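You operate a simulated robot arm through the tools that you are given. There is no shell and no other tool. Be economical: measure what you need, move in short steps, check, and stop when the job is done.

You are at the controls of a simulated two-armed robot. One attempt, no reset.

## Task
Put the jar that says "Red lentils" from the top of the middle line belt on the left part of the trial line belt. Take the narrow blue brush and leave it on the top of the front detector head. Put the grey block on the top of the middle line belt away on the top of the packing bench. Put the brown test puck on top of the blue block on the top of the middle line belt. Carry the grey crate with both arms and set it on the top of the narrow white belt. Fetch the steel tray that says "Top" from the top of the rear belt and set it on the left part of the middle line belt. Put the red test card that says "Iron 2.5 mm" from the top of the front belt on the top of the trial line belt and the red test card marked "Iron 1.5 mm" on the top of the steel side table. Any order will do. Set down upright: jar.

The check looks at the end state, three seconds after you hand in, the way a careful person would. Anything else that was tipped, shoved, dropped, spilled or broken makes it a failure.

## Robot
Two 6-joint arms with two-finger grippers on one trunk, on a base that drives. Base frame: it is fixed to the floor where the robot stands at the start and does not move with it; the origin is under the middle of the robot, x ahead of it, y to its left, z up; the surface under the hand at the start is at about z = 760. Units: mm, degrees, N and s.
The left shoulder is at the start at [30, 178, 913], the right one opposite. With the tool pointing down near the work surface each hand reaches from about 420 to 840 mm from the robot's upright axis, wherever it stands, measured 20 degrees to its own side. Places, roughly: blue block (6x6x7 cm) [800, -1400, 800]; brown test puck [500, -1250, 750]; cream jar, orange jar, teal jar [750, -250, 750]; grey block (8x6x4 cm) [700, -1000, 800]; grey crate [750, -1750, 750]; left part of the middle line belt [600, -200, 800]; left part of the trial line belt [2300, -400, 800]; narrow blue brush (4x8x7 cm) [600, -1000, 800]; red test card [-1250, -4000, 750]; steel tray [250, -2750, 750]; top of the front detector head (20x54 cm) [-1200, -3200, 1020]; top of the narrow white belt [500, 1800, 800]; top of the packing bench [-7500, -4400, 800]; top of the steel side table [-3000, -3300, 700]; top of the trial line belt [2300, -900, 800]. Payload 2.54 kg a hand.
The TCP of each hand is the grasp point between the finger pads, 30 mm short of the fingertips. In the tool frame z runs along the fingers and y along their closing line. Largest opening 116 mm; the body of the gripper starts 95 mm behind the TCP.
Orientation is told as [roll, pitch, yaw] about the base's x, y, z axes, in that order, counted from this pose: with the fingers straight down and closing along the base's y, the tool's x points along the base's -x, its y along +y and its z along -z.

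## Interface
- The arms move only by the tool play_rows. It takes "left_plan", "right_plan" or both (then of equal length, played together; a hand with none holds still); each is a list of rows, each a list of 7 numbers: the closure, from 0 (fully open) to 1 (shut), then the shift along the tool's x, y, z in mm, then the turn, a rotation vector about the tool's x, y, z in rad. In form: [[jaw, dx, dy, dz, rx, ry, rz], ...]. A call has 1 to 20 rows; each row shifts and turns the commanded pose from where the row before left it, along the tool's axes as they then stand. Each row takes 0.2 s and may step no farther than 50 mm and 8.6 degrees from the row before; otherwise, or with a gripper value out of range, the whole call is refused. A pose out of reach is approached as far as the arm can. The call stops where the force on the tool passes 40 N (or 10 N more than at its start, if that is more) or the arm is blocked; 0.2 s more then pass. Each finger travels about 153 mm/s and halts on what it meets, pressing with about 28 N; the grip force reading is that of the motor and also rises with nothing between the fingers. The clock runs only during rows and for 0.2 s after the last one: add rows that do not move to give the fingers time. The reply holds the time, the measured pose of the TCP, the force on the tool along the base axes, the opening and the grip force, in the units named above and with some noise, with the torque about the TCP (base axes, N m) and any sound that the robot's microphone picked up, and new pictures: "views" is both (left out), scene, wrist or none (wrist: the cameras of the hands that moved).
- Cameras (640 x 400 px; columns grow to the right, rows downward): "scene" is now at [33.8, -24.9, 1624]; the picture's right is [-0.36, -0.93, 0.00], its down [-0.78, 0.30, -0.54] and it looks along [0.51, -0.20, -0.84] (base axes); focal length 293 px, centre (320, 200). "left" rides on the left gripper at [69, 15, -122] in its tool frame; the picture's right is [-0.21, 0.98, 0.00], its down [-0.83, -0.18, -0.53] and it looks along [-0.52, -0.11, 0.85] (tool axes); focal length 251 px, centre (320, 200). "right" rides on the right gripper at [69, -15, -122] in its tool frame; the picture's right is [0.21, 0.98, 0.00], its down [-0.83, 0.18, -0.53] and it looks along [-0.52, 0.11, 0.85] (tool axes); focal length 251 px, centre (320, 200). There is no depth. A picture from a camera that has moved, and an enlarged one, comes with that camera's place and axes in the base frame and with its lens.
- move_column(by): slides the trunk up (or, below 0, down) by that many mm; the arms and the scene camera ride with it, the base frame stays. It gives what a move gives, with no picture.
- drive_base(legs): drives the robot by 1 to 6 legs, each [ahead, left, turn to the left] in mm, mm and degrees, along the robot's own axes; the way and the turn of a leg run together, so that a leg with both is an arc; at most 1500 mm and 180 degrees a leg. The arms and the cameras ride along, it lands a little off, and it stops where it bumps. It gives what a move gives, and a new picture of the scene camera.
- turn_head(pan, tilt): turns the head with the scene camera to pan (to the left, within 143 degrees either way) and tilt (down, from -29 to 69), counted from straight ahead of the robot. It gives what a move gives, and a new picture of the scene camera.
- close_up(camera, box): a new picture of the part [left, top, right, bottom] of that camera's present view, enlarged. No time passes.
- finish_job(): hands the job in; it is judged then, once.

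Go step by step. Nothing tells you exact positions but the pictures and the camera data: compare them with the known pose of the tool, close in by small moves and look again before you grip or let go. The budget is 217 turns and 260 pictures, counting those below and the enlarged ones. Unless the task says otherwise, let go and move clear before handing in, and close with one line.

The tools are called by a JSON object that holds its "op" and its "data". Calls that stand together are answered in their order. play_rows: Moves the arms, as the interface text tells. Its arguments: {"type":"object","properties":{"left_plan":{"type":"array","items":{"type":"array","items":{"type":"number"}}},"right_plan":{"type":"array","items":{"type":"array","items":{"type":"number"}}},"views":{"type":"string","enum":["both","scene","wrist","none"]}},"required":[]} The other tools are called the same way: move_column (by) slides the trunk up or down; drive_base (legs) drives the base; turn_head (pan, tilt) turns the head that bears the scene camera; close_up (camera, box) takes an enlarged picture of a part of a camera's view; finish_job () hands the job in.

At the start:

```text
t: 0.0
left_tool_pos: [500.2, -16.2, 963.5]
left_tool_rot: [0.0, 0.0, 0.0]
left_contact_force: [-0.9, -0.5, -0.8]
left_wrist_torque: [0.01, -0.01, 0.01]
left_width: 115.8
left_grip_force: 0.1
right_tool_pos: [446.6, -397.8, 1013.0]
right_tool_rot: [0.0, 0.0, 0.0]
right_contact_force: [-0.4, -0.1, -0.2]
right_wrist_torque: [-0.02, -0.02, -0.01]
right_width: 116.2
right_grip_force: 0.1
trunk travel left (down, up): [-125.0, 415.0]
robot x, y, heading: [-1.7, -4.6, -0.1]
head pan, tilt: [-21.1, 57.0]
```

scene: 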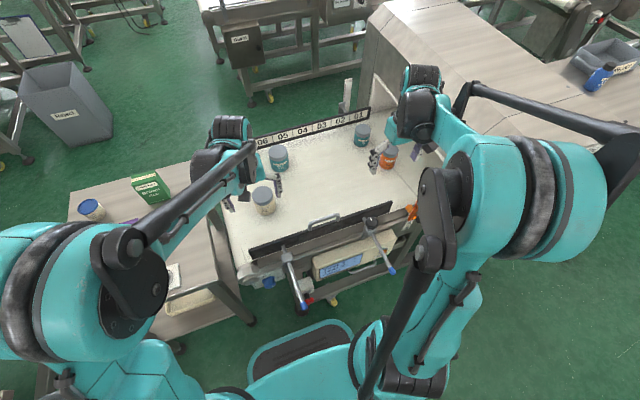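
right: 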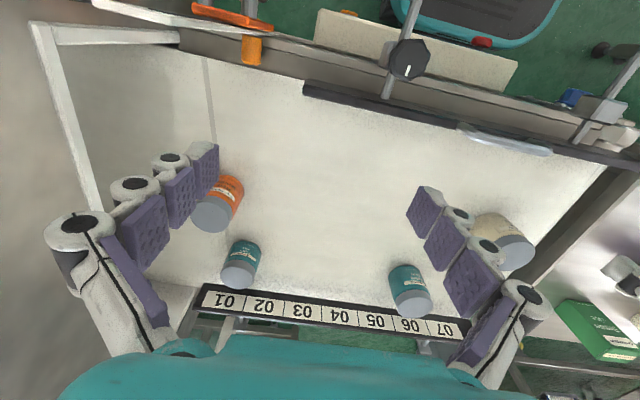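
left: 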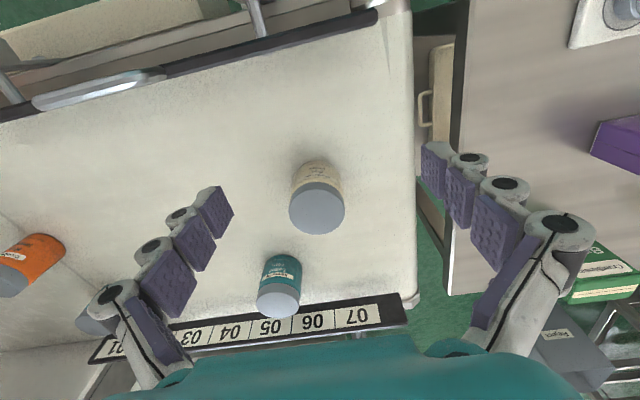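

I see the middle line belt with four jars ahead of me. I'll enlarge the jar labels first.

{"op": "close_up", "data": {"camera": "scene", "box": [220, 80, 440, 220]}}

{"op": "close_up", "data": {"camera": "right", "box": [180, 150, 560, 350]}}

{"op": "turn_head", "data": {"pan": -60, "tilt": 30}}

```text
2.86 times, centred on (330, 150) of scene
camera zoom: at [33.8, -24.9, 1624.0], right [-0.36, -0.93, 0.0], down [-0.78, 0.3, -0.54], along [0.51, -0.2, -0.84], focal length 838 px, centre (291, 343)
```

zoom: 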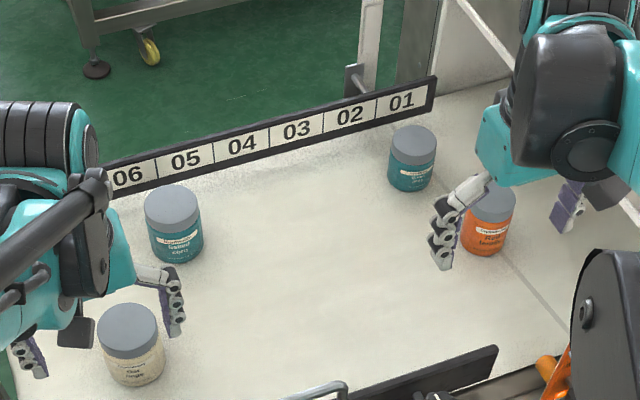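

```text
1.68 times, centred on (370, 250) of right
camera zoom: at [375.9, -413.3, 1135.9], right [-0.21, 0.98, 0.0], down [0.83, 0.18, 0.53], along [0.52, 0.11, -0.85], focal length 424 px, centre (236, 116)
```

zoom: 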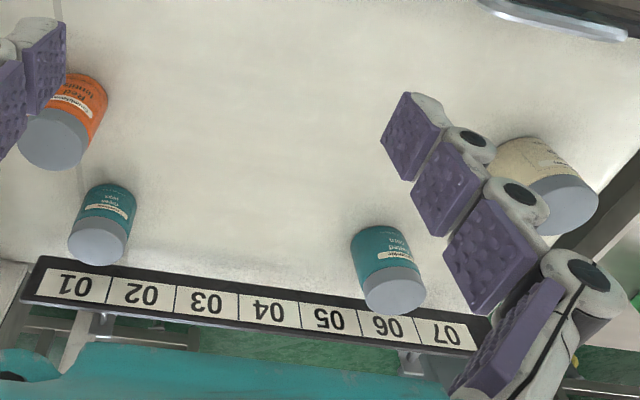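

```text
t: 1.1
left_tool_pos: [500.3, -16.0, 962.2]
left_tool_rot: [0.0, 0.1, 0.0]
left_contact_force: [-0.2, 1.4, -0.8]
left_wrist_torque: [0.03, 0.04, 0.01]
left_width: 116.0
left_grip_force: 0.1
right_tool_pos: [447.0, -399.0, 1014.2]
right_tool_rot: [0.1, 0.0, 0.0]
right_contact_force: [-0.6, -0.3, -0.1]
right_wrist_torque: [-0.01, -0.02, 0.01]
right_width: 116.1
right_grip_force: 0.0
trunk travel left (down, up): [-125.0, 415.0]
robot x, y, heading: [5.4, -1.0, 0.1]
head pan, tilt: [-60.0, 30.0]
camera scene: at [13.8, -78.0, 1662.4], right [-0.87, -0.5, 0.0], down [-0.25, 0.43, -0.87], along [0.43, -0.75, -0.5], focal length 293 px, centre (320, 200)
```

scene: 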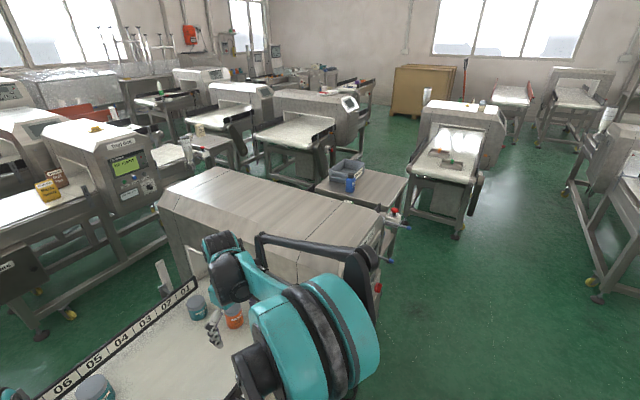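

The orange jar is "Red lentils", at about (615, -520), top near z 845. I'll look further around to build a map.

{"op": "turn_head", "data": {"pan": -10, "tilt": 20}}

{"op": "turn_head", "data": {"pan": 80, "tilt": 30}}

{"op": "turn_head", "data": {"pan": -120, "tilt": 20}}

```text
t: 2.2
left_tool_pos: [500.4, -16.5, 962.2]
left_tool_rot: [0.0, 0.0, 0.0]
left_contact_force: [-0.2, 0.1, 0.0]
left_wrist_torque: [-0.02, 0.06, 0.0]
left_width: 115.9
left_grip_force: 0.0
right_tool_pos: [445.0, -397.7, 1014.7]
right_tool_rot: [0.0, 0.1, -0.1]
right_contact_force: [-0.2, 0.6, 0.3]
right_wrist_torque: [0.0, 0.0, 0.0]
right_width: 115.9
right_grip_force: 0.0
trunk travel left (down, up): [-125.0, 415.0]
robot x, y, heading: [0.9, 1.2, 0.1]
head pan, tilt: [-10.0, 20.0]
camera scene: at [60.2, -16.0, 1678.5], right [-0.17, -0.98, 0.0], down [-0.34, 0.06, -0.94], along [0.93, -0.16, -0.34], focal length 293 px, centre (320, 200)
```

scene: 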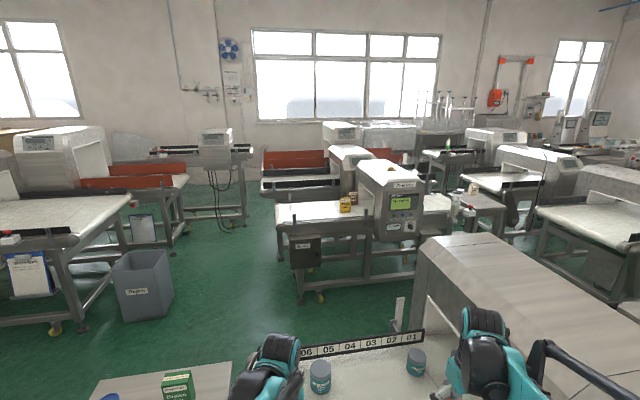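

```text
t: 3.9
left_tool_pos: [500.6, -16.4, 962.3]
left_tool_rot: [0.1, 0.0, 0.0]
left_contact_force: [0.2, 0.2, -0.1]
left_wrist_torque: [-0.03, 0.02, 0.02]
left_width: 116.1
left_grip_force: 0.1
right_tool_pos: [444.8, -398.1, 1014.4]
right_tool_rot: [0.0, 0.0, 0.0]
right_contact_force: [-0.4, 0.5, -0.2]
right_wrist_torque: [-0.03, 0.03, 0.0]
right_width: 115.9
right_grip_force: 0.1
trunk travel left (down, up): [-125.0, 415.0]
robot x, y, heading: [2.5, -0.9, -0.2]
head pan, tilt: [80.0, 30.0]
camera scene: at [-15.8, 89.3, 1662.5], right [0.98, -0.17, 0.0], down [-0.09, -0.49, -0.87], along [0.15, 0.85, -0.5], focal length 293 px, centre (320, 200)
```

scene: 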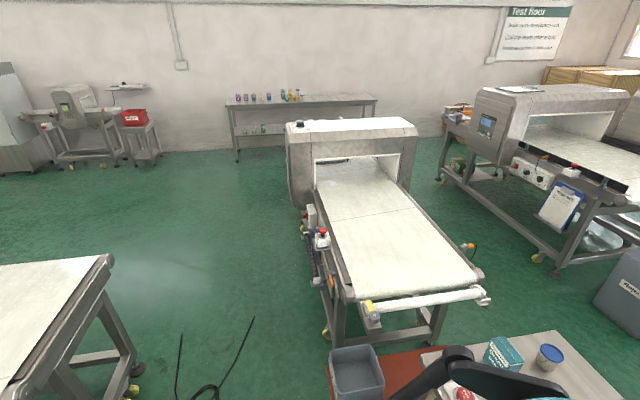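

```text
t: 6.8
left_tool_pos: [498.7, -16.7, 962.7]
left_tool_rot: [0.1, -0.1, 0.0]
left_contact_force: [0.3, 1.0, 0.2]
left_wrist_torque: [-0.02, 0.02, 0.01]
left_width: 116.1
left_grip_force: 0.2
right_tool_pos: [446.7, -398.1, 1015.6]
right_tool_rot: [0.0, 0.0, 0.0]
right_contact_force: [-0.2, -0.6, 0.1]
right_wrist_torque: [0.0, 0.0, 0.03]
right_width: 116.0
right_grip_force: 0.0
trunk travel left (down, up): [-125.0, 415.0]
robot x, y, heading: [1.4, -1.5, 0.1]
head pan, tilt: [-120.0, 20.0]
camera scene: at [-78.1, -80.4, 1678.6], right [-0.87, 0.5, 0.0], down [0.17, 0.3, -0.94], along [-0.47, -0.81, -0.34], focal length 293 px, centre (320, 200)
```

scene: 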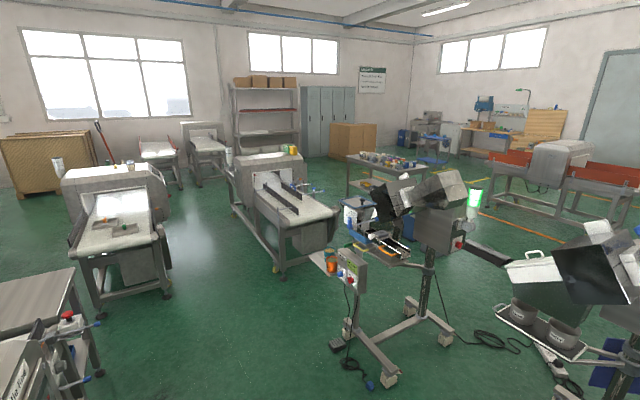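

The map is clearer now. I'll look at the jar and the hood edge from the head before reaching in.

{"op": "turn_head", "data": {"pan": -38, "tilt": 50}}

{"op": "play_rows", "data": {"right_plan": [[0, -40, -15, 0, 0, 0, 0], [0, -40, -15, 0, 0, 0, 0], [0, -40, -15, 0, 0, 0, 0]], "views": "both"}}

```text
t: 8.4
left_tool_pos: [499.4, -17.0, 962.7]
left_tool_rot: [0.0, 0.0, 0.0]
left_contact_force: [-1.1, 0.0, -0.2]
left_wrist_torque: [-0.01, 0.0, -0.01]
left_width: 116.0
left_grip_force: 0.2
right_tool_pos: [446.2, -398.4, 1013.2]
right_tool_rot: [-0.1, 0.0, -0.1]
right_contact_force: [0.4, -0.3, -0.6]
right_wrist_torque: [-0.04, -0.02, -0.03]
right_width: 115.9
right_grip_force: 0.2
trunk travel left (down, up): [-125.0, 415.0]
robot x, y, heading: [0.8, 3.1, -0.1]
head pan, tilt: [-38.0, 50.0]
camera scene: at [29.1, -47.2, 1633.0], right [-0.62, -0.79, 0.0], down [-0.6, 0.47, -0.64], along [0.51, -0.4, -0.77], focal length 293 px, centre (320, 200)
```

scene: 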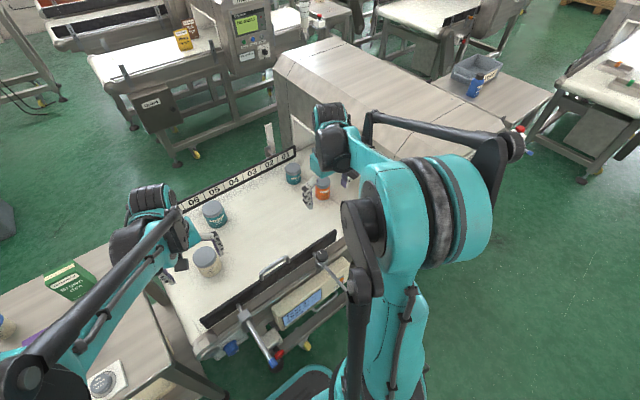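

```text
t: 9.2
left_tool_pos: [500.6, -17.4, 961.5]
left_tool_rot: [0.1, 0.1, -0.1]
left_contact_force: [1.0, 0.5, -0.2]
left_wrist_torque: [0.02, 0.01, -0.01]
left_width: 116.1
left_grip_force: 0.0
right_tool_pos: [566.3, -443.6, 1012.7]
right_tool_rot: [0.0, 0.1, 0.0]
right_contact_force: [0.2, 0.3, 0.1]
right_wrist_torque: [0.03, 0.0, -0.02]
right_width: 116.2
right_grip_force: 0.0
trunk travel left (down, up): [-125.0, 415.0]
robot x, y, heading: [-2.7, 1.4, -0.1]
head pan, tilt: [-38.0, 50.0]
camera scene: at [31.3, -48.1, 1632.9], right [-0.62, -0.79, 0.0], down [-0.6, 0.47, -0.64], along [0.51, -0.4, -0.77], focal length 293 px, centre (320, 200)
camera right: at [497.1, -458.4, 1134.4], right [-0.21, 0.98, 0.0], down [0.83, 0.18, 0.53], along [0.52, 0.12, -0.85], focal length 251 px, centre (320, 200)
```

scene: 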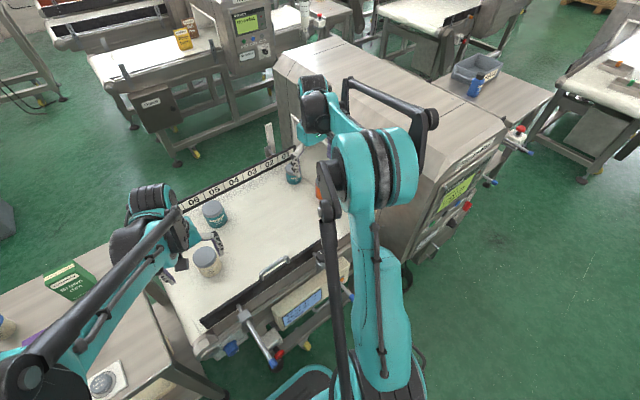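
right: 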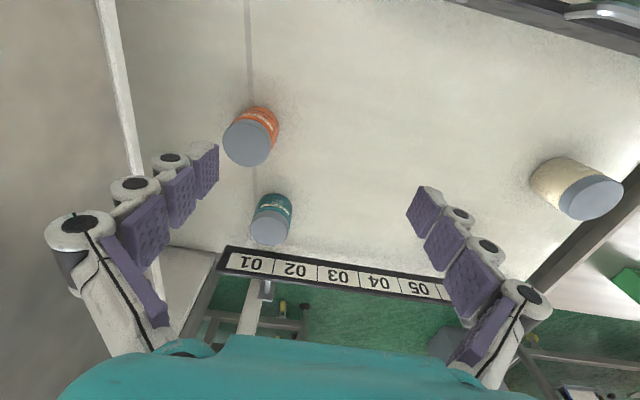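

The hood face is at about y=-600 and the tunnel lintel at z≈927, so I'll turn the gripper 90° to close along x, clear of the hood, and move above the jar.

{"op": "play_rows", "data": {"right_plan": [[0.2, 0, 0, 0, 0, 0, 0.1428], [0.2, 0, 0, 0, 0, 0, 0.1428], [0.2, 0, 0, 0, 0, 0, 0.1428], [0.2, 0, 0, 0, 0, 0, 0.1428], [0.2, 0, 0, 0, 0, 0, 0.1428], [0.2, 0, 0, 0, 0, 0, 0.1428], [0.2, 0, 0, 0, 0, 0, 0.1428], [0.2, 0, 0, 0, 0, 0, 0.1428], [0.2, 0, 0, 0, 0, 0, 0.1428], [0.2, 0, 0, 0, 0, 0, 0.1428], [0.2, 0, 0, 0, 0, 0, 0.1428], [0.2, -35, 25, 0, 0, 0, 0], [0.2, -37, 25, 30, 0, 0, 0]], "views": "both"}}

```text
refused: row 13 steps farther than a row can; nothing moved
```

{"op": "play_rows", "data": {"right_plan": [[0.2, 0, 0, 0, 0, 0, 0.1428], [0.2, 0, 0, 0, 0, 0, 0.1428], [0.2, 0, 0, 0, 0, 0, 0.1428], [0.2, 0, 0, 0, 0, 0, 0.1428], [0.2, 0, 0, 0, 0, 0, 0.1428], [0.2, 0, 0, 0, 0, 0, 0.1428], [0.2, 0, 0, 0, 0, 0, 0.1428], [0.2, 0, 0, 0, 0, 0, 0.1428], [0.2, 0, 0, 0, 0, 0, 0.1428], [0.2, 0, 0, 0, 0, 0, 0.1428], [0.2, 0, 0, 0, 0, 0, 0.1428], [0.2, -35, 25, 0, 0, 0, 0], [0.2, -37, 25, 0, 0, 0, 0], [0.2, 0, 0, 30, 0, 0, 0]], "views": "both"}}

```text
t: 12.2
left_tool_pos: [499.7, -17.0, 962.6]
left_tool_rot: [0.0, 0.0, 0.0]
left_contact_force: [-0.4, -0.1, 0.4]
left_wrist_torque: [-0.02, 0.02, 0.02]
left_width: 116.1
left_grip_force: 0.0
right_tool_pos: [616.3, -514.4, 984.1]
right_tool_rot: [0.0, 0.0, -90.0]
right_contact_force: [0.5, 0.2, -0.3]
right_wrist_torque: [-0.02, 0.01, 0.01]
right_width: 92.8
right_grip_force: 0.1
trunk travel left (down, up): [-125.0, 415.0]
robot x, y, heading: [2.3, -1.1, -0.4]
head pan, tilt: [-38.0, 50.0]
camera scene: at [29.6, -47.2, 1632.9], right [-0.62, -0.79, 0.0], down [-0.6, 0.47, -0.64], along [0.51, -0.4, -0.77], focal length 293 px, centre (320, 200)
camera right: at [600.4, -445.0, 1105.5], right [0.98, 0.21, 0.0], down [0.18, -0.83, 0.53], along [0.11, -0.52, -0.85], focal length 251 px, centre (320, 200)
```

scene: 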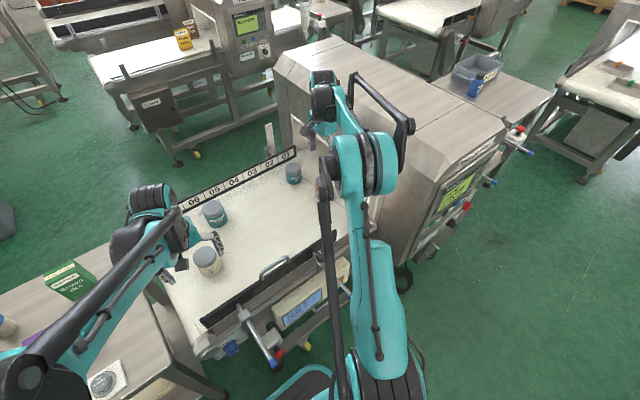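
right: 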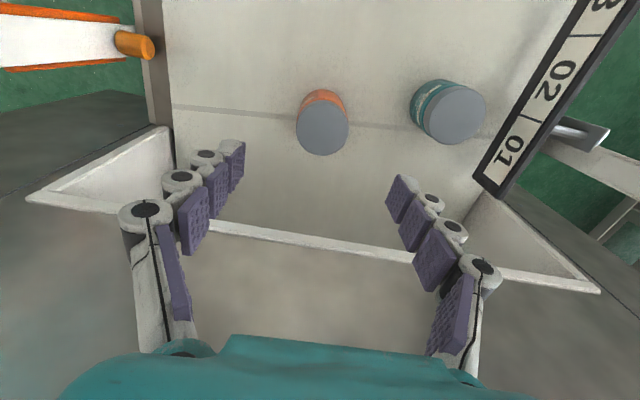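

The jar is centred between the fingers at about (618, -520). I'll lower and grip at z≈812.

{"op": "play_rows", "data": {"right_plan": [[0.2, -5, 1, 45, 0, 0, 0], [0.2, 0, 0, 45, 0, 0, 0], [0.2, 0, 0, 42, 0, 0, 0], [0.2, 0, 0, 40, 0, 0, 0]], "views": "wrist"}}

```text
t: 13.2
left_tool_pos: [500.4, -17.3, 962.5]
left_tool_rot: [0.1, 0.0, 0.0]
left_contact_force: [-0.2, -0.5, 0.7]
left_wrist_torque: [0.02, -0.01, -0.01]
left_width: 115.8
left_grip_force: 0.1
right_tool_pos: [618.5, -521.0, 809.7]
right_tool_rot: [-0.1, 0.0, -90.1]
right_contact_force: [0.0, -0.6, -1.0]
right_wrist_torque: [0.05, -0.03, -0.03]
right_width: 92.9
right_grip_force: 0.0
trunk travel left (down, up): [-125.0, 415.0]
robot x, y, heading: [-1.9, 2.1, 0.0]
head pan, tilt: [-38.0, 50.0]
camera right: at [601.9, -450.3, 931.7], right [0.98, 0.21, 0.0], down [0.18, -0.83, 0.53], along [0.11, -0.52, -0.85], focal length 251 px, centre (320, 200)
```

right: 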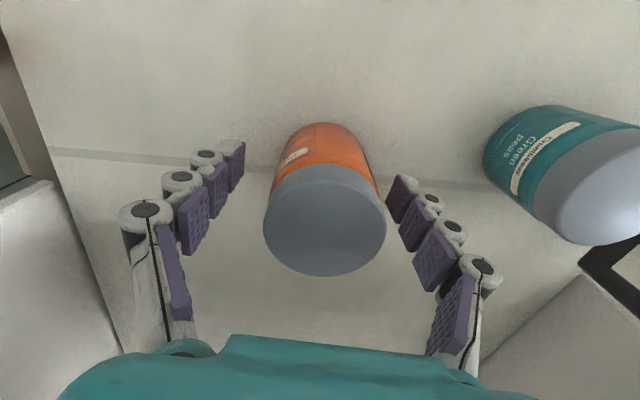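

Well centred; close and lift.

{"op": "play_rows", "data": {"right_plan": [[0.6, 0, 0, 0, 0, 0, 0], [1, 0, 0, 0, 0, 0, 0], [1, 0, 0, 0, 0, 0, 0], [1, 0, 0, -20, 0, 0, 0], [1, 0, 0, -45, 0, 0, 0], [1, 0, 0, -45, 0, 0, 0], [1, 0, 0, -45, 0, 0, 0], [1, 45, 0, -10, 0, 0, 0], [1, 45, 0, 0, 0, 0, 0]], "views": "wrist"}}

```text
t: 15.2
left_tool_pos: [499.0, -16.5, 963.7]
left_tool_rot: [0.0, 0.0, 0.0]
left_contact_force: [-0.8, -0.3, 0.5]
left_wrist_torque: [-0.01, -0.03, -0.01]
left_width: 115.8
left_grip_force: 0.0
right_tool_pos: [615.0, -428.3, 977.4]
right_tool_rot: [0.0, -0.2, -90.0]
right_contact_force: [0.3, 0.9, -0.1]
right_wrist_torque: [-0.04, -0.01, 0.0]
right_width: 0.0
right_grip_force: 28.2
trunk travel left (down, up): [-125.0, 415.0]
robot x, y, heading: [-1.7, 5.5, -0.1]
head pan, tilt: [-38.0, 50.0]
camera right: at [599.0, -358.7, 1098.4], right [0.98, 0.21, 0.0], down [0.18, -0.83, 0.53], along [0.11, -0.52, -0.85], focal length 251 px, centre (320, 200)
```

right: 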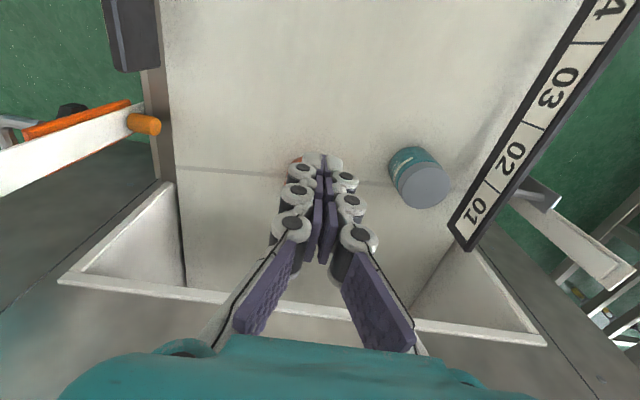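

The fingers closed on nothing; the jar seems still on the belt. I'll open and look.

{"op": "play_rows", "data": {"right_plan": [[0.2, 0, 0, 0, 0, 0, 0], [0.2, 0, 0, 0, 0, 0, 0], [0.2, 0, 0, 0, 0, 0, 0]], "views": "both"}}

```text
t: 16.0
left_tool_pos: [500.0, -16.6, 963.2]
left_tool_rot: [0.1, 0.0, 0.0]
left_contact_force: [-0.6, 0.3, 0.1]
left_wrist_torque: [0.01, 0.03, 0.01]
left_width: 115.7
left_grip_force: 0.1
right_tool_pos: [615.3, -429.0, 977.0]
right_tool_rot: [0.0, 0.0, -89.9]
right_contact_force: [-0.8, 0.2, -0.4]
right_wrist_torque: [0.02, -0.01, 0.02]
right_width: 92.8
right_grip_force: 0.1
trunk travel left (down, up): [-125.0, 415.0]
robot x, y, heading: [0.8, -0.1, 0.1]
head pan, tilt: [-38.0, 50.0]
camera scene: at [29.1, -47.0, 1633.0], right [-0.62, -0.79, 0.0], down [-0.6, 0.47, -0.64], along [0.51, -0.4, -0.77], focal length 293 px, centre (320, 200)
camera right: at [599.4, -359.1, 1097.9], right [0.98, 0.21, 0.0], down [0.18, -0.83, 0.53], along [0.11, -0.52, -0.85], focal length 251 px, centre (320, 200)
```

scene: 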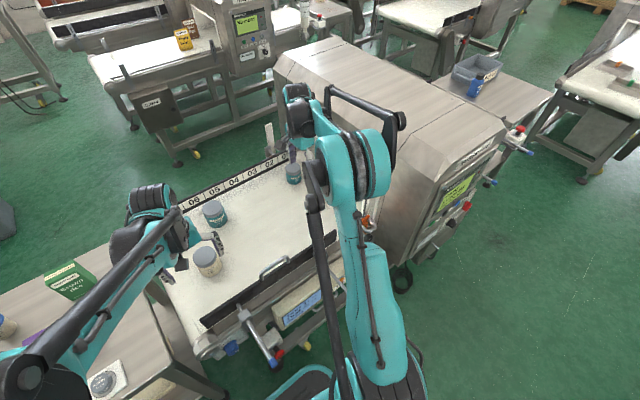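
right: 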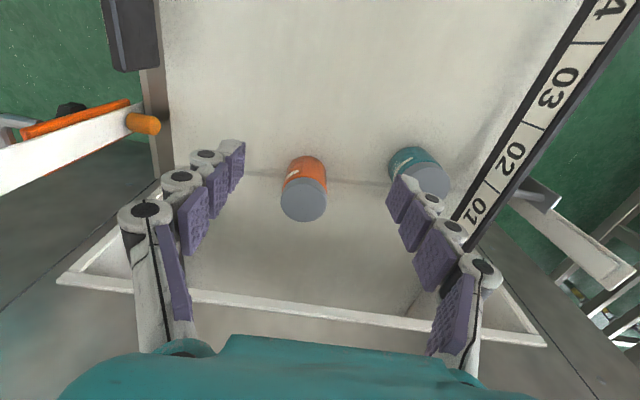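

The jar is still upright, shifted slightly to y≈-535. I'll go back down, close, and check the width before lifting.

{"op": "play_rows", "data": {"right_plan": [[0.2, -48, 2, 0, 0, 0, 0], [0.2, -48, 0, 0, 0, 0, 0], [0.2, -9, 0, 45, 0, 0, 0], [0.2, 0, 0, 45, 0, 0, 0], [0.2, 0, 0, 42, 0, 0, 0], [0.2, 0, 0, 40, 0, 0, 0]], "views": "wrist"}}

```text
t: 17.4
left_tool_pos: [500.8, -16.8, 962.2]
left_tool_rot: [0.0, 0.0, 0.0]
left_contact_force: [0.5, -0.3, -0.5]
left_wrist_torque: [0.01, 0.04, 0.06]
left_width: 116.3
left_grip_force: 0.1
right_tool_pos: [619.4, -536.2, 804.8]
right_tool_rot: [0.0, 0.1, -90.0]
right_contact_force: [0.1, 0.9, 0.1]
right_wrist_torque: [0.02, -0.02, -0.03]
right_width: 93.1
right_grip_force: 0.1
trunk travel left (down, up): [-125.0, 415.0]
robot x, y, heading: [2.0, -2.5, 0.2]
head pan, tilt: [-38.0, 50.0]
camera right: at [602.9, -466.5, 926.3], right [0.98, 0.21, 0.0], down [0.18, -0.83, 0.53], along [0.11, -0.52, -0.85], focal length 251 px, centre (320, 200)
```

right: 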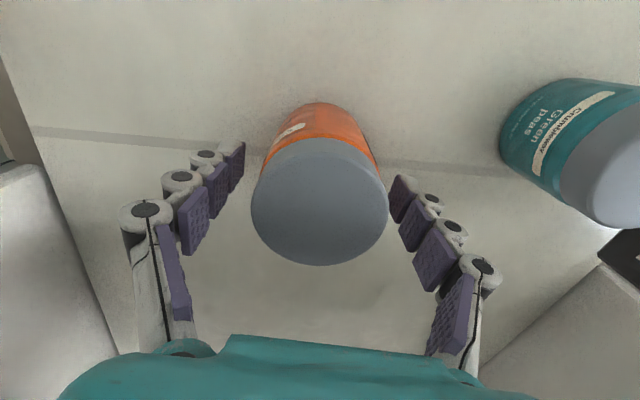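

I'll shift 9 mm toward +y to centre, close, and read the width.

{"op": "play_rows", "data": {"right_plan": [[0.2, 9, -1, 0, 0, 0, 0], [0.5, 0, 0, 0, 0, 0, 0], [1, 0, 0, 0, 0, 0, 0], [1, 0, 0, 0, 0, 0, 0], [1, 0, 0, 0, 0, 0, 0]], "views": "wrist"}}

```text
t: 18.6
left_tool_pos: [499.9, -16.8, 962.9]
left_tool_rot: [0.1, 0.1, 0.0]
left_contact_force: [-0.1, 0.1, -0.2]
left_wrist_torque: [0.01, -0.01, -0.02]
left_width: 115.9
left_grip_force: 0.0
right_tool_pos: [618.0, -527.5, 805.0]
right_tool_rot: [0.0, 0.0, -89.9]
right_contact_force: [-0.9, -0.7, -0.7]
right_wrist_torque: [0.0, 0.04, 0.03]
right_width: 55.8
right_grip_force: 28.1
trunk travel left (down, up): [-125.0, 415.0]
robot x, y, heading: [-0.9, 0.1, -0.1]
head pan, tilt: [-38.0, 50.0]
camera right: at [601.5, -457.5, 926.6], right [0.98, 0.21, 0.0], down [0.18, -0.83, 0.53], along [0.11, -0.52, -0.85], focal length 251 px, centre (320, 200)
```

right: 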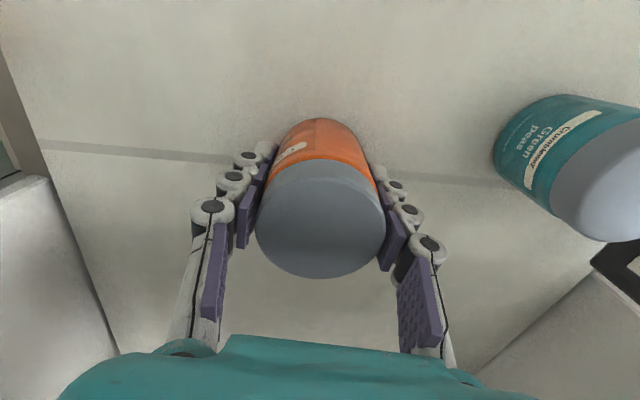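

Gripped at 56 mm. I'll lift slowly and check.

{"op": "play_rows", "data": {"right_plan": [[1, 0, 0, -5, 0, 0, 0], [1, 0, 0, -8, 0, 0, 0], [1, 0, 0, -10, 0, 0, 0], [1, 0, 0, -12, 0, 0, 0]], "views": "wrist"}}

```text
t: 19.6
left_tool_pos: [500.2, -17.1, 962.8]
left_tool_rot: [-0.1, 0.0, -0.1]
left_contact_force: [0.2, -1.0, 0.4]
left_wrist_torque: [0.02, 0.01, 0.0]
left_width: 116.1
left_grip_force: 0.1
right_tool_pos: [618.4, -526.4, 839.4]
right_tool_rot: [0.0, 0.0, -90.1]
right_contact_force: [0.8, -0.2, -1.0]
right_wrist_torque: [-0.03, 0.01, -0.02]
right_width: 55.7
right_grip_force: 27.9
trunk travel left (down, up): [-125.0, 415.0]
robot x, y, heading: [1.7, -2.3, -0.1]
head pan, tilt: [-38.0, 50.0]
camera right: at [601.6, -457.3, 961.9], right [0.98, 0.21, 0.0], down [0.18, -0.83, 0.53], along [0.11, -0.52, -0.85], focal length 251 px, centre (320, 200)
```

right: 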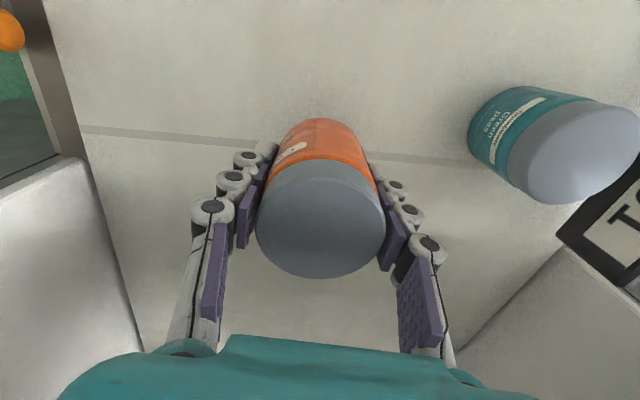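

The jar rides up with the hand. I'll continue lifting gently, then back off.

{"op": "play_rows", "data": {"right_plan": [[1, 0, 0, -15, 0, 0, 0], [1, 0, 0, -20, 0, 0, 0], [1, 0, 0, -20, 0, 0, 0], [1, 0, 0, -20, 0, 0, 0], [1, 0, 0, -20, 0, 0, 0], [1, 0, 0, -20, 0, 0, 0], [1, 0, 0, -20, 0, 0, 0], [1, 20, 0, 0, 0, 0, 0], [1, 20, 0, 0, 0, 0, 0], [1, 20, 0, 0, 0, 0, 0], [1, 20, 0, 0, 0, 0, 0], [1, 20, 0, 0, 0, 0, 0]], "views": "wrist"}}

```text
t: 22.2
left_tool_pos: [499.5, -16.2, 962.7]
left_tool_rot: [0.0, -0.1, -0.1]
left_contact_force: [-0.1, 0.0, 0.4]
left_wrist_torque: [-0.01, 0.0, -0.03]
left_width: 115.6
left_grip_force: 0.1
right_tool_pos: [617.5, -426.2, 975.7]
right_tool_rot: [0.1, 0.1, -90.0]
right_contact_force: [0.1, -0.4, -1.1]
right_wrist_torque: [-0.02, -0.01, -0.02]
right_width: 55.6
right_grip_force: 28.3
trunk travel left (down, up): [-125.0, 415.0]
robot x, y, heading: [1.5, 0.2, -0.2]
head pan, tilt: [-38.0, 50.0]
camera right: at [602.5, -356.2, 1096.9], right [0.98, 0.21, 0.0], down [0.18, -0.83, 0.53], along [0.11, -0.52, -0.85], focal length 251 px, centre (320, 200)
```

right: 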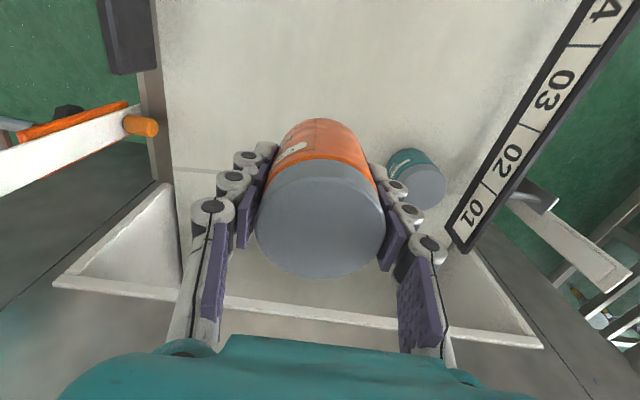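

The jar is held. I'll tuck the right arm back, drive back a bit and to the right to survey the far end and the passage to the trial line.

{"op": "play_rows", "data": {"right_plan": [[1, 0, -20, -10, 0, 0, 0], [1, 0, -25, -10, 0, 0, 0], [1, 0, -25, -10, 0, 0, 0], [1, 0, -25, -10, 0, 0, 0], [1, 0, -25, -10, 0, 0, 0], [1, 0, -25, 0, 0, 0, 0], [1, 0, -20, 0, 0, 0, 0]], "views": "none"}}

{"op": "drive_base", "data": {"legs": [[-350, 0, 0], [0, -1300, 0]]}}

{"op": "turn_head", "data": {"pan": -30, "tilt": 35}}

```text
t: 23.8
left_tool_pos: [500.5, -17.2, 962.3]
left_tool_rot: [0.0, -0.1, 0.1]
left_contact_force: [0.4, -0.5, 0.3]
left_wrist_torque: [-0.02, -0.01, 0.02]
left_width: 116.1
left_grip_force: 0.0
right_tool_pos: [451.9, -425.0, 1024.6]
right_tool_rot: [0.0, 0.0, -90.1]
right_contact_force: [-0.1, -0.8, -1.6]
right_wrist_torque: [0.0, -0.03, -0.03]
right_width: 55.7
right_grip_force: 27.9
trunk travel left (down, up): [-125.0, 415.0]
robot x, y, heading: [0.2, -1.2, -0.1]
head pan, tilt: [-38.0, 50.0]
```

```text
t: 32.1
left_tool_pos: [140.7, -1311.5, 962.5]
left_tool_rot: [0.1, 0.0, -0.8]
left_contact_force: [-0.8, 0.1, 0.8]
left_wrist_torque: [0.04, 0.03, 0.03]
left_width: 115.9
left_grip_force: 0.1
right_tool_pos: [89.6, -1718.7, 1023.9]
right_tool_rot: [0.0, -0.1, -90.7]
right_contact_force: [0.8, -0.7, -1.0]
right_wrist_torque: [0.01, -0.02, 0.04]
right_width: 55.7
right_grip_force: 27.8
trunk travel left (down, up): [-125.0, 415.0]
robot x, y, heading: [-354.6, -1290.0, -0.7]
head pan, tilt: [-38.0, 50.0]
camera scene: at [-329.6, -1335.9, 1632.9], right [-0.63, -0.78, 0.0], down [-0.6, 0.48, -0.64], along [0.5, -0.4, -0.77], focal length 293 px, centre (320, 200)
```

scene: 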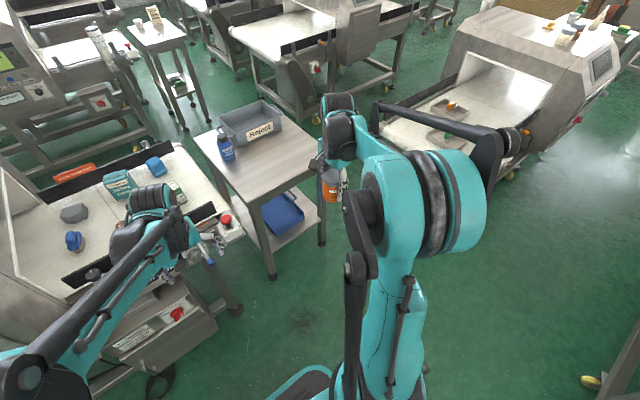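

```text
t: 32.9
left_tool_pos: [141.3, -1310.9, 962.9]
left_tool_rot: [0.0, 0.0, -0.7]
left_contact_force: [0.4, 0.1, -1.0]
left_wrist_torque: [0.02, 0.01, 0.01]
left_width: 116.0
left_grip_force: 0.0
right_tool_pos: [89.5, -1718.6, 1024.4]
right_tool_rot: [-0.1, 0.0, -90.8]
right_contact_force: [-0.4, -0.5, -1.2]
right_wrist_torque: [0.03, -0.01, 0.0]
right_width: 55.9
right_grip_force: 27.7
trunk travel left (down, up): [-125.0, 415.0]
robot x, y, heading: [-356.8, -1290.2, -0.9]
head pan, tilt: [-30.0, 35.0]
camera scene: at [-314.0, -1332.4, 1654.6], right [-0.51, -0.86, 0.0], down [-0.49, 0.29, -0.82], along [0.7, -0.42, -0.57], focal length 293 px, centre (320, 200)
```

scene: 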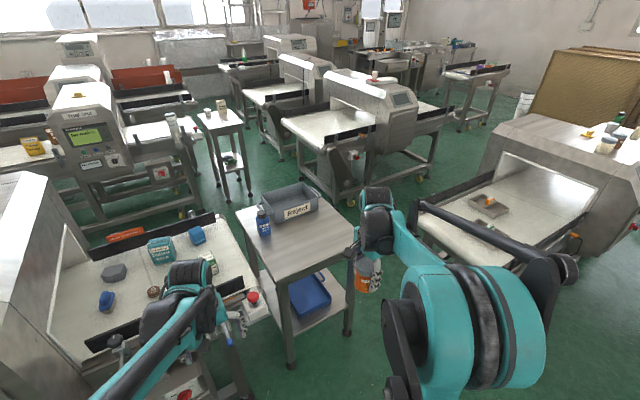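

I see the far end of the middle belt with blocks, brush, puck, and the crate ("Reject") on an end table. Passage to the trial line must go around, so I'll carry the jar and do left-hand work here first. Taking a closer look.

{"op": "turn_head", "data": {"pan": 0, "tilt": 45}}

{"op": "close_up", "data": {"camera": "scene", "box": [160, 60, 480, 260]}}

```text
t: 33.8
left_tool_pos: [142.6, -1311.3, 963.2]
left_tool_rot: [0.0, 0.0, -0.6]
left_contact_force: [0.0, -0.1, 0.3]
left_wrist_torque: [-0.01, 0.03, -0.01]
left_width: 116.0
left_grip_force: 0.0
right_tool_pos: [89.8, -1717.8, 1023.7]
right_tool_rot: [0.0, 0.0, -90.7]
right_contact_force: [-0.1, -0.6, -2.0]
right_wrist_torque: [0.01, 0.0, 0.01]
right_width: 55.8
right_grip_force: 28.2
trunk travel left (down, up): [-125.0, 415.0]
robot x, y, heading: [-360.9, -1286.7, -0.8]
head pan, tilt: [0.0, 45.0]
camera scene: at [-308.3, -1288.5, 1639.9], right [-0.01, -1.0, 0.0], down [-0.71, 0.01, -0.71], along [0.71, -0.01, -0.71], focal length 293 px, centre (320, 200)
```

scene: 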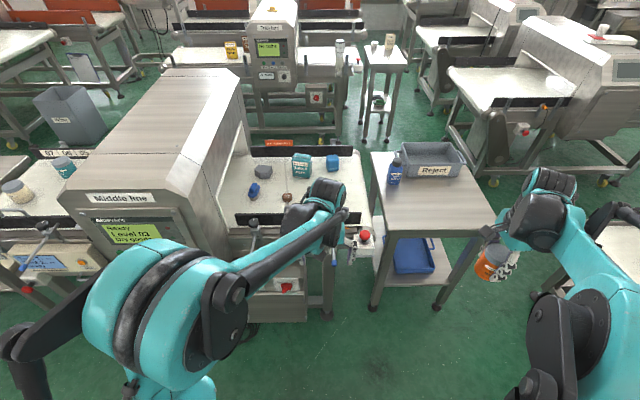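

```text
2.00 times, centred on (320, 160) of scene
camera zoom: at [-308.3, -1288.5, 1639.9], right [-0.01, -1.0, 0.0], down [-0.71, 0.01, -0.71], along [0.71, -0.01, -0.71], focal length 587 px, centre (320, 280)
```

zoom: 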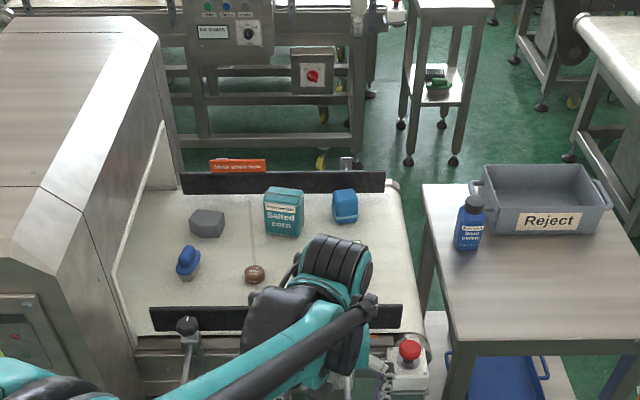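

Puck ≈(581,-1165), brush ≈(585,-1024), grey block ≈(726,-1050), blue block ≈(783,-1362). Driving closer for left-hand work.

{"op": "drive_base", "data": {"legs": [[0, -80, 0.8], [370, 0, 0]]}}

{"op": "turn_head", "data": {"pan": 5, "tilt": 60}}

```text
t: 37.0
left_tool_pos: [513.8, -1386.7, 962.0]
left_tool_rot: [0.1, -0.1, -0.2]
left_contact_force: [0.0, -0.7, 0.2]
left_wrist_torque: [0.01, -0.02, 0.03]
left_width: 116.0
left_grip_force: 0.0
right_tool_pos: [465.0, -1795.2, 1024.2]
right_tool_rot: [0.0, 0.0, -90.2]
right_contact_force: [0.1, 0.3, -2.6]
right_wrist_torque: [-0.02, -0.02, -0.01]
right_width: 55.7
right_grip_force: 27.5
trunk travel left (down, up): [-125.0, 415.0]
robot x, y, heading: [13.9, -1369.0, 0.1]
head pan, tilt: [0.0, 45.0]
stopped in leg 2: the robot was blocked; the commanded pose is now the measured one
camera scene: at [63.2, -1368.3, 1639.9], right [0.0, -1.0, 0.0], down [-0.71, 0.0, -0.71], along [0.71, 0.0, -0.71], focal length 293 px, centre (320, 200)
```

scene: 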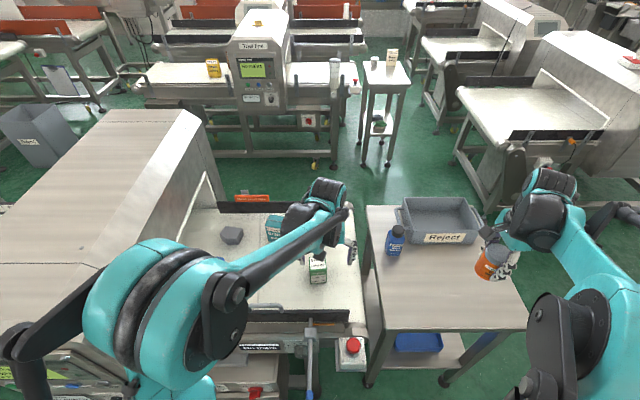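

```text
t: 37.7
left_tool_pos: [514.6, -1386.5, 962.0]
left_tool_rot: [0.0, 0.0, -0.2]
left_contact_force: [-0.5, 0.4, -0.9]
left_wrist_torque: [-0.02, -0.02, 0.01]
left_width: 115.9
left_grip_force: 0.0
right_tool_pos: [466.4, -1795.1, 1024.6]
right_tool_rot: [0.0, 0.1, -90.1]
right_contact_force: [-1.1, 0.9, -1.1]
right_wrist_torque: [-0.02, 0.0, 0.02]
right_width: 56.0
right_grip_force: 27.9
trunk travel left (down, up): [-125.0, 415.0]
robot x, y, heading: [11.7, -1368.2, -0.2]
head pan, tilt: [5.0, 60.0]
camera scene: at [49.3, -1362.3, 1620.4], right [0.08, -1.0, 0.0], down [-0.86, -0.07, -0.5], along [0.5, 0.04, -0.87], focal length 293 px, centre (320, 200)
```

scene: 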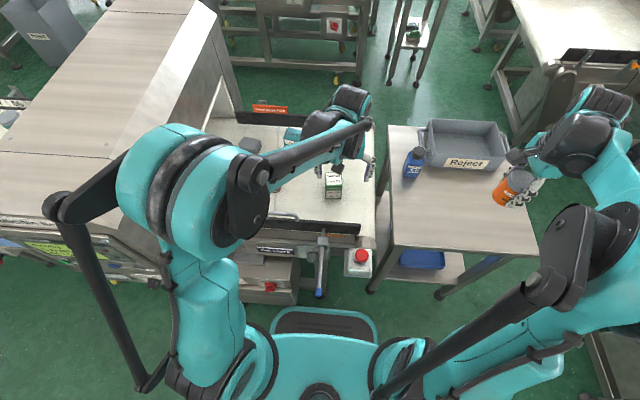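

The base touched something at x≈14 and stopped; fine. Moving the left hand over the puck.

{"op": "play_rows", "data": {"left_plan": [[0, -14, 44, 0, 0, 0, 0], [0, -14, 44, 0, 0, 0, 0], [0, -14, 44, 0, 0, 0, 0], [0, -14, 44, 0, 0, 0, 0], [0, -9, 40, 10, 0, 0, 0]], "views": "both"}}

```text
t: 38.9
left_tool_pos: [580.4, -1167.8, 950.4]
left_tool_rot: [0.0, -0.1, -0.2]
left_contact_force: [-0.4, 1.3, -0.1]
left_wrist_torque: [-0.04, -0.01, 0.0]
left_width: 116.1
left_grip_force: 0.0
right_tool_pos: [465.2, -1793.5, 1023.5]
right_tool_rot: [0.0, 0.0, -90.2]
right_contact_force: [-0.2, 0.4, -1.7]
right_wrist_torque: [-0.04, -0.02, 0.03]
right_width: 55.8
right_grip_force: 28.2
trunk travel left (down, up): [-125.0, 415.0]
robot x, y, heading: [16.2, -1367.3, -0.1]
head pan, tilt: [5.0, 60.0]
camera scene: at [49.8, -1360.9, 1620.4], right [0.08, -1.0, 0.0], down [-0.86, -0.07, -0.5], along [0.5, 0.04, -0.87], focal length 293 px, centre (320, 200)
camera left: at [510.7, -1151.4, 1074.8], right [0.22, 0.98, 0.0], down [0.83, -0.18, 0.53], along [0.52, -0.12, -0.85], focal length 251 px, centre (320, 200)
```

scene: 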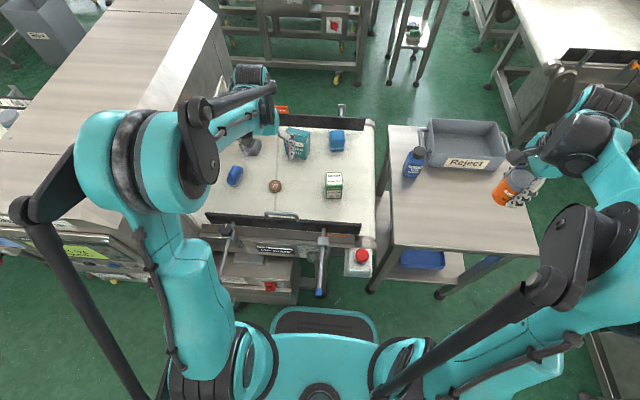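
left: 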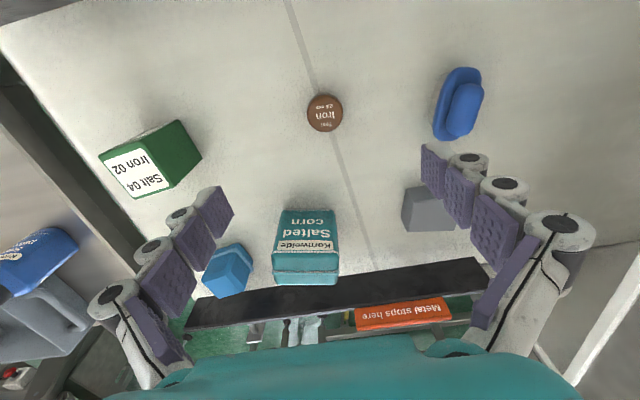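

Puck confirmed at ≈(579,-1162). Lowering around it.

{"op": "play_rows", "data": {"left_plan": [[0.2, 1, 5, 45, 0, 0, 0], [0.2, 0, 0, 45, 0, 0, 0], [0.2, 0, 0, 40, 0, 0, 0], [0.2, 0, 0, 20, 0, 0, 0]], "views": "wrist"}}

```text
t: 39.9
left_tool_pos: [580.2, -1166.1, 802.2]
left_tool_rot: [0.0, 0.0, -0.1]
left_contact_force: [0.1, -0.5, 0.2]
left_wrist_torque: [0.01, 0.0, 0.01]
left_width: 92.7
left_grip_force: 0.1
right_tool_pos: [466.2, -1793.7, 1024.2]
right_tool_rot: [0.0, 0.1, -90.1]
right_contact_force: [0.2, 0.1, -2.1]
right_wrist_torque: [-0.01, 0.01, 0.0]
right_width: 56.0
right_grip_force: 27.9
trunk travel left (down, up): [-125.0, 415.0]
robot x, y, heading: [14.0, -1368.0, -0.5]
head pan, tilt: [5.0, 60.0]
camera left: at [510.3, -1148.3, 924.7], right [0.22, 0.98, 0.0], down [0.83, -0.18, 0.53], along [0.52, -0.12, -0.85], focal length 251 px, centre (320, 200)
```

left: 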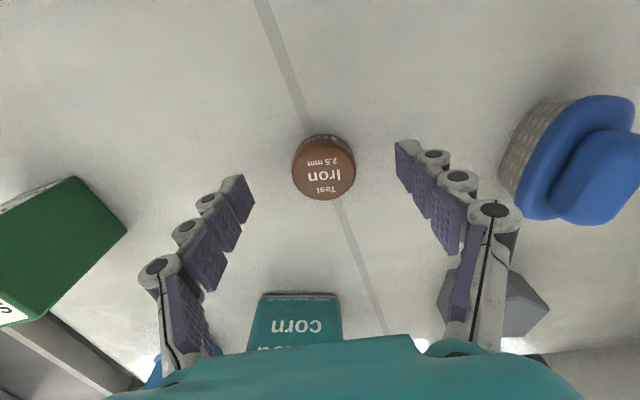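

{"op": "play_rows", "data": {"left_plan": [[0.2, 1, 3, 8, 0, 0, 0], [0.5, 0, 0, 0, 0, 0, 0], [1, 0, 0, 0, 0, 0, 0], [1, 0, 0, 0, 0, 0, 0], [1, 0, 0, -5, 0, 0, 0], [1, 0, 0, -10, 0, 0, 0], [1, 0, 0, -15, 0, 0, 0]], "views": "wrist"}}

```text
t: 41.5
left_tool_pos: [578.0, -1162.4, 825.2]
left_tool_rot: [0.0, -0.1, -0.2]
left_contact_force: [-0.2, 0.0, -0.9]
left_wrist_torque: [0.01, -0.02, 0.01]
left_width: 40.2
left_grip_force: 28.0
right_tool_pos: [465.3, -1792.8, 1024.9]
right_tool_rot: [0.0, 0.0, -90.2]
right_contact_force: [-0.7, 0.6, -1.5]
right_wrist_torque: [-0.04, -0.01, 0.0]
right_width: 55.7
right_grip_force: 27.7
trunk travel left (down, up): [-125.0, 415.0]
robot x, y, heading: [15.2, -1370.4, -0.2]
head pan, tilt: [5.0, 60.0]
camera left: at [508.4, -1146.1, 947.4], right [0.22, 0.98, 0.0], down [0.82, -0.18, 0.53], along [0.52, -0.12, -0.85], focal length 251 px, centre (320, 200)
```

left: 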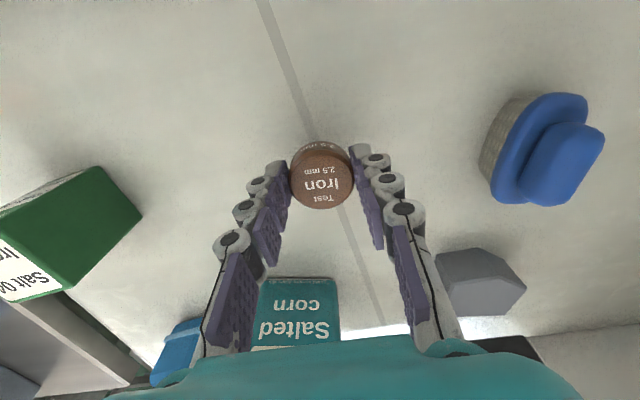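

Puck is held. Raising it and moving toward the blue block.

{"op": "play_rows", "data": {"left_plan": [[1, 0, 0, -25, 0, 0, 0], [1, 0, 0, -30, 0, 0, 0], [1, 0, 0, -30, 0, 0, 0], [1, 0, 0, -30, 0, 0, 0], [1, 0, 0, -25, 0, 0, 0], [1, -20, -20, 0, 0, 0, 0], [1, -20, -20, 0, 0, 0, 0], [1, -20, -20, 0, 0, 0, 0], [1, -20, -20, 0, 0, 0, 0], [1, -20, -20, 0, 0, 0, 0], [1, -20, -20, 0, 0, 0, 0], [1, -20, -20, 0, 0, 0, 0], [1, -20, -20, 0, 0, 0, 0]], "views": "both"}}

```text
t: 44.3
left_tool_pos: [737.9, -1323.0, 965.1]
left_tool_rot: [0.1, 0.0, -0.2]
left_contact_force: [0.1, 0.0, -0.4]
left_wrist_torque: [0.03, 0.01, 0.0]
left_width: 40.2
left_grip_force: 28.5
right_tool_pos: [466.9, -1795.2, 1024.2]
right_tool_rot: [-0.1, 0.0, -90.2]
right_contact_force: [0.0, -1.0, -1.5]
right_wrist_torque: [0.01, 0.03, 0.0]
right_width: 55.7
right_grip_force: 27.6
trunk travel left (down, up): [-125.0, 415.0]
robot x, y, heading: [13.4, -1368.3, 0.0]
head pan, tilt: [5.0, 60.0]
camera scene: at [50.2, -1362.8, 1620.4], right [0.08, -1.0, 0.0], down [-0.86, -0.07, -0.5], along [0.5, 0.04, -0.87], focal length 293 px, centre (320, 200)
camera left: at [668.3, -1306.5, 1087.4], right [0.22, 0.98, 0.0], down [0.83, -0.18, 0.53], along [0.52, -0.12, -0.85], focal length 251 px, centre (320, 200)
```

scene: 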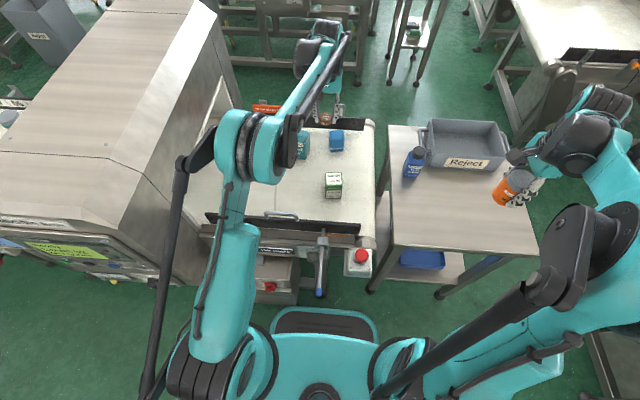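
left: 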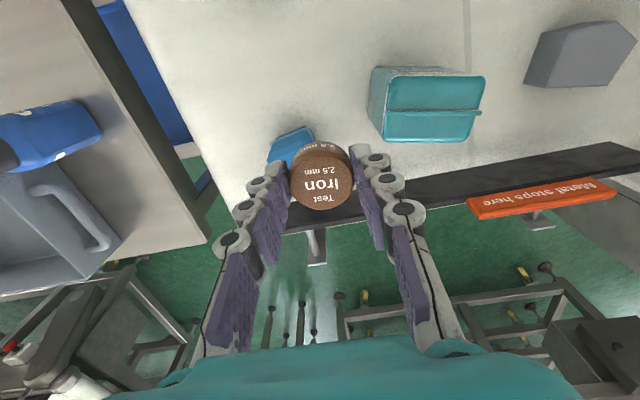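

{"op": "close_up", "data": {"camera": "scene", "box": [280, 90, 400, 165]}}

```text
5.33 times, centred on (340, 128) of scene
camera zoom: at [50.2, -1362.8, 1620.4], right [0.08, -1.0, 0.0], down [-0.86, -0.07, -0.5], along [0.5, 0.04, -0.87], focal length 1564 px, centre (213, 587)
```

zoom: 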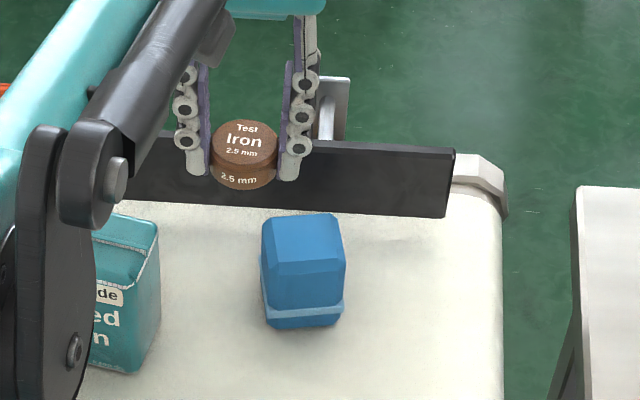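

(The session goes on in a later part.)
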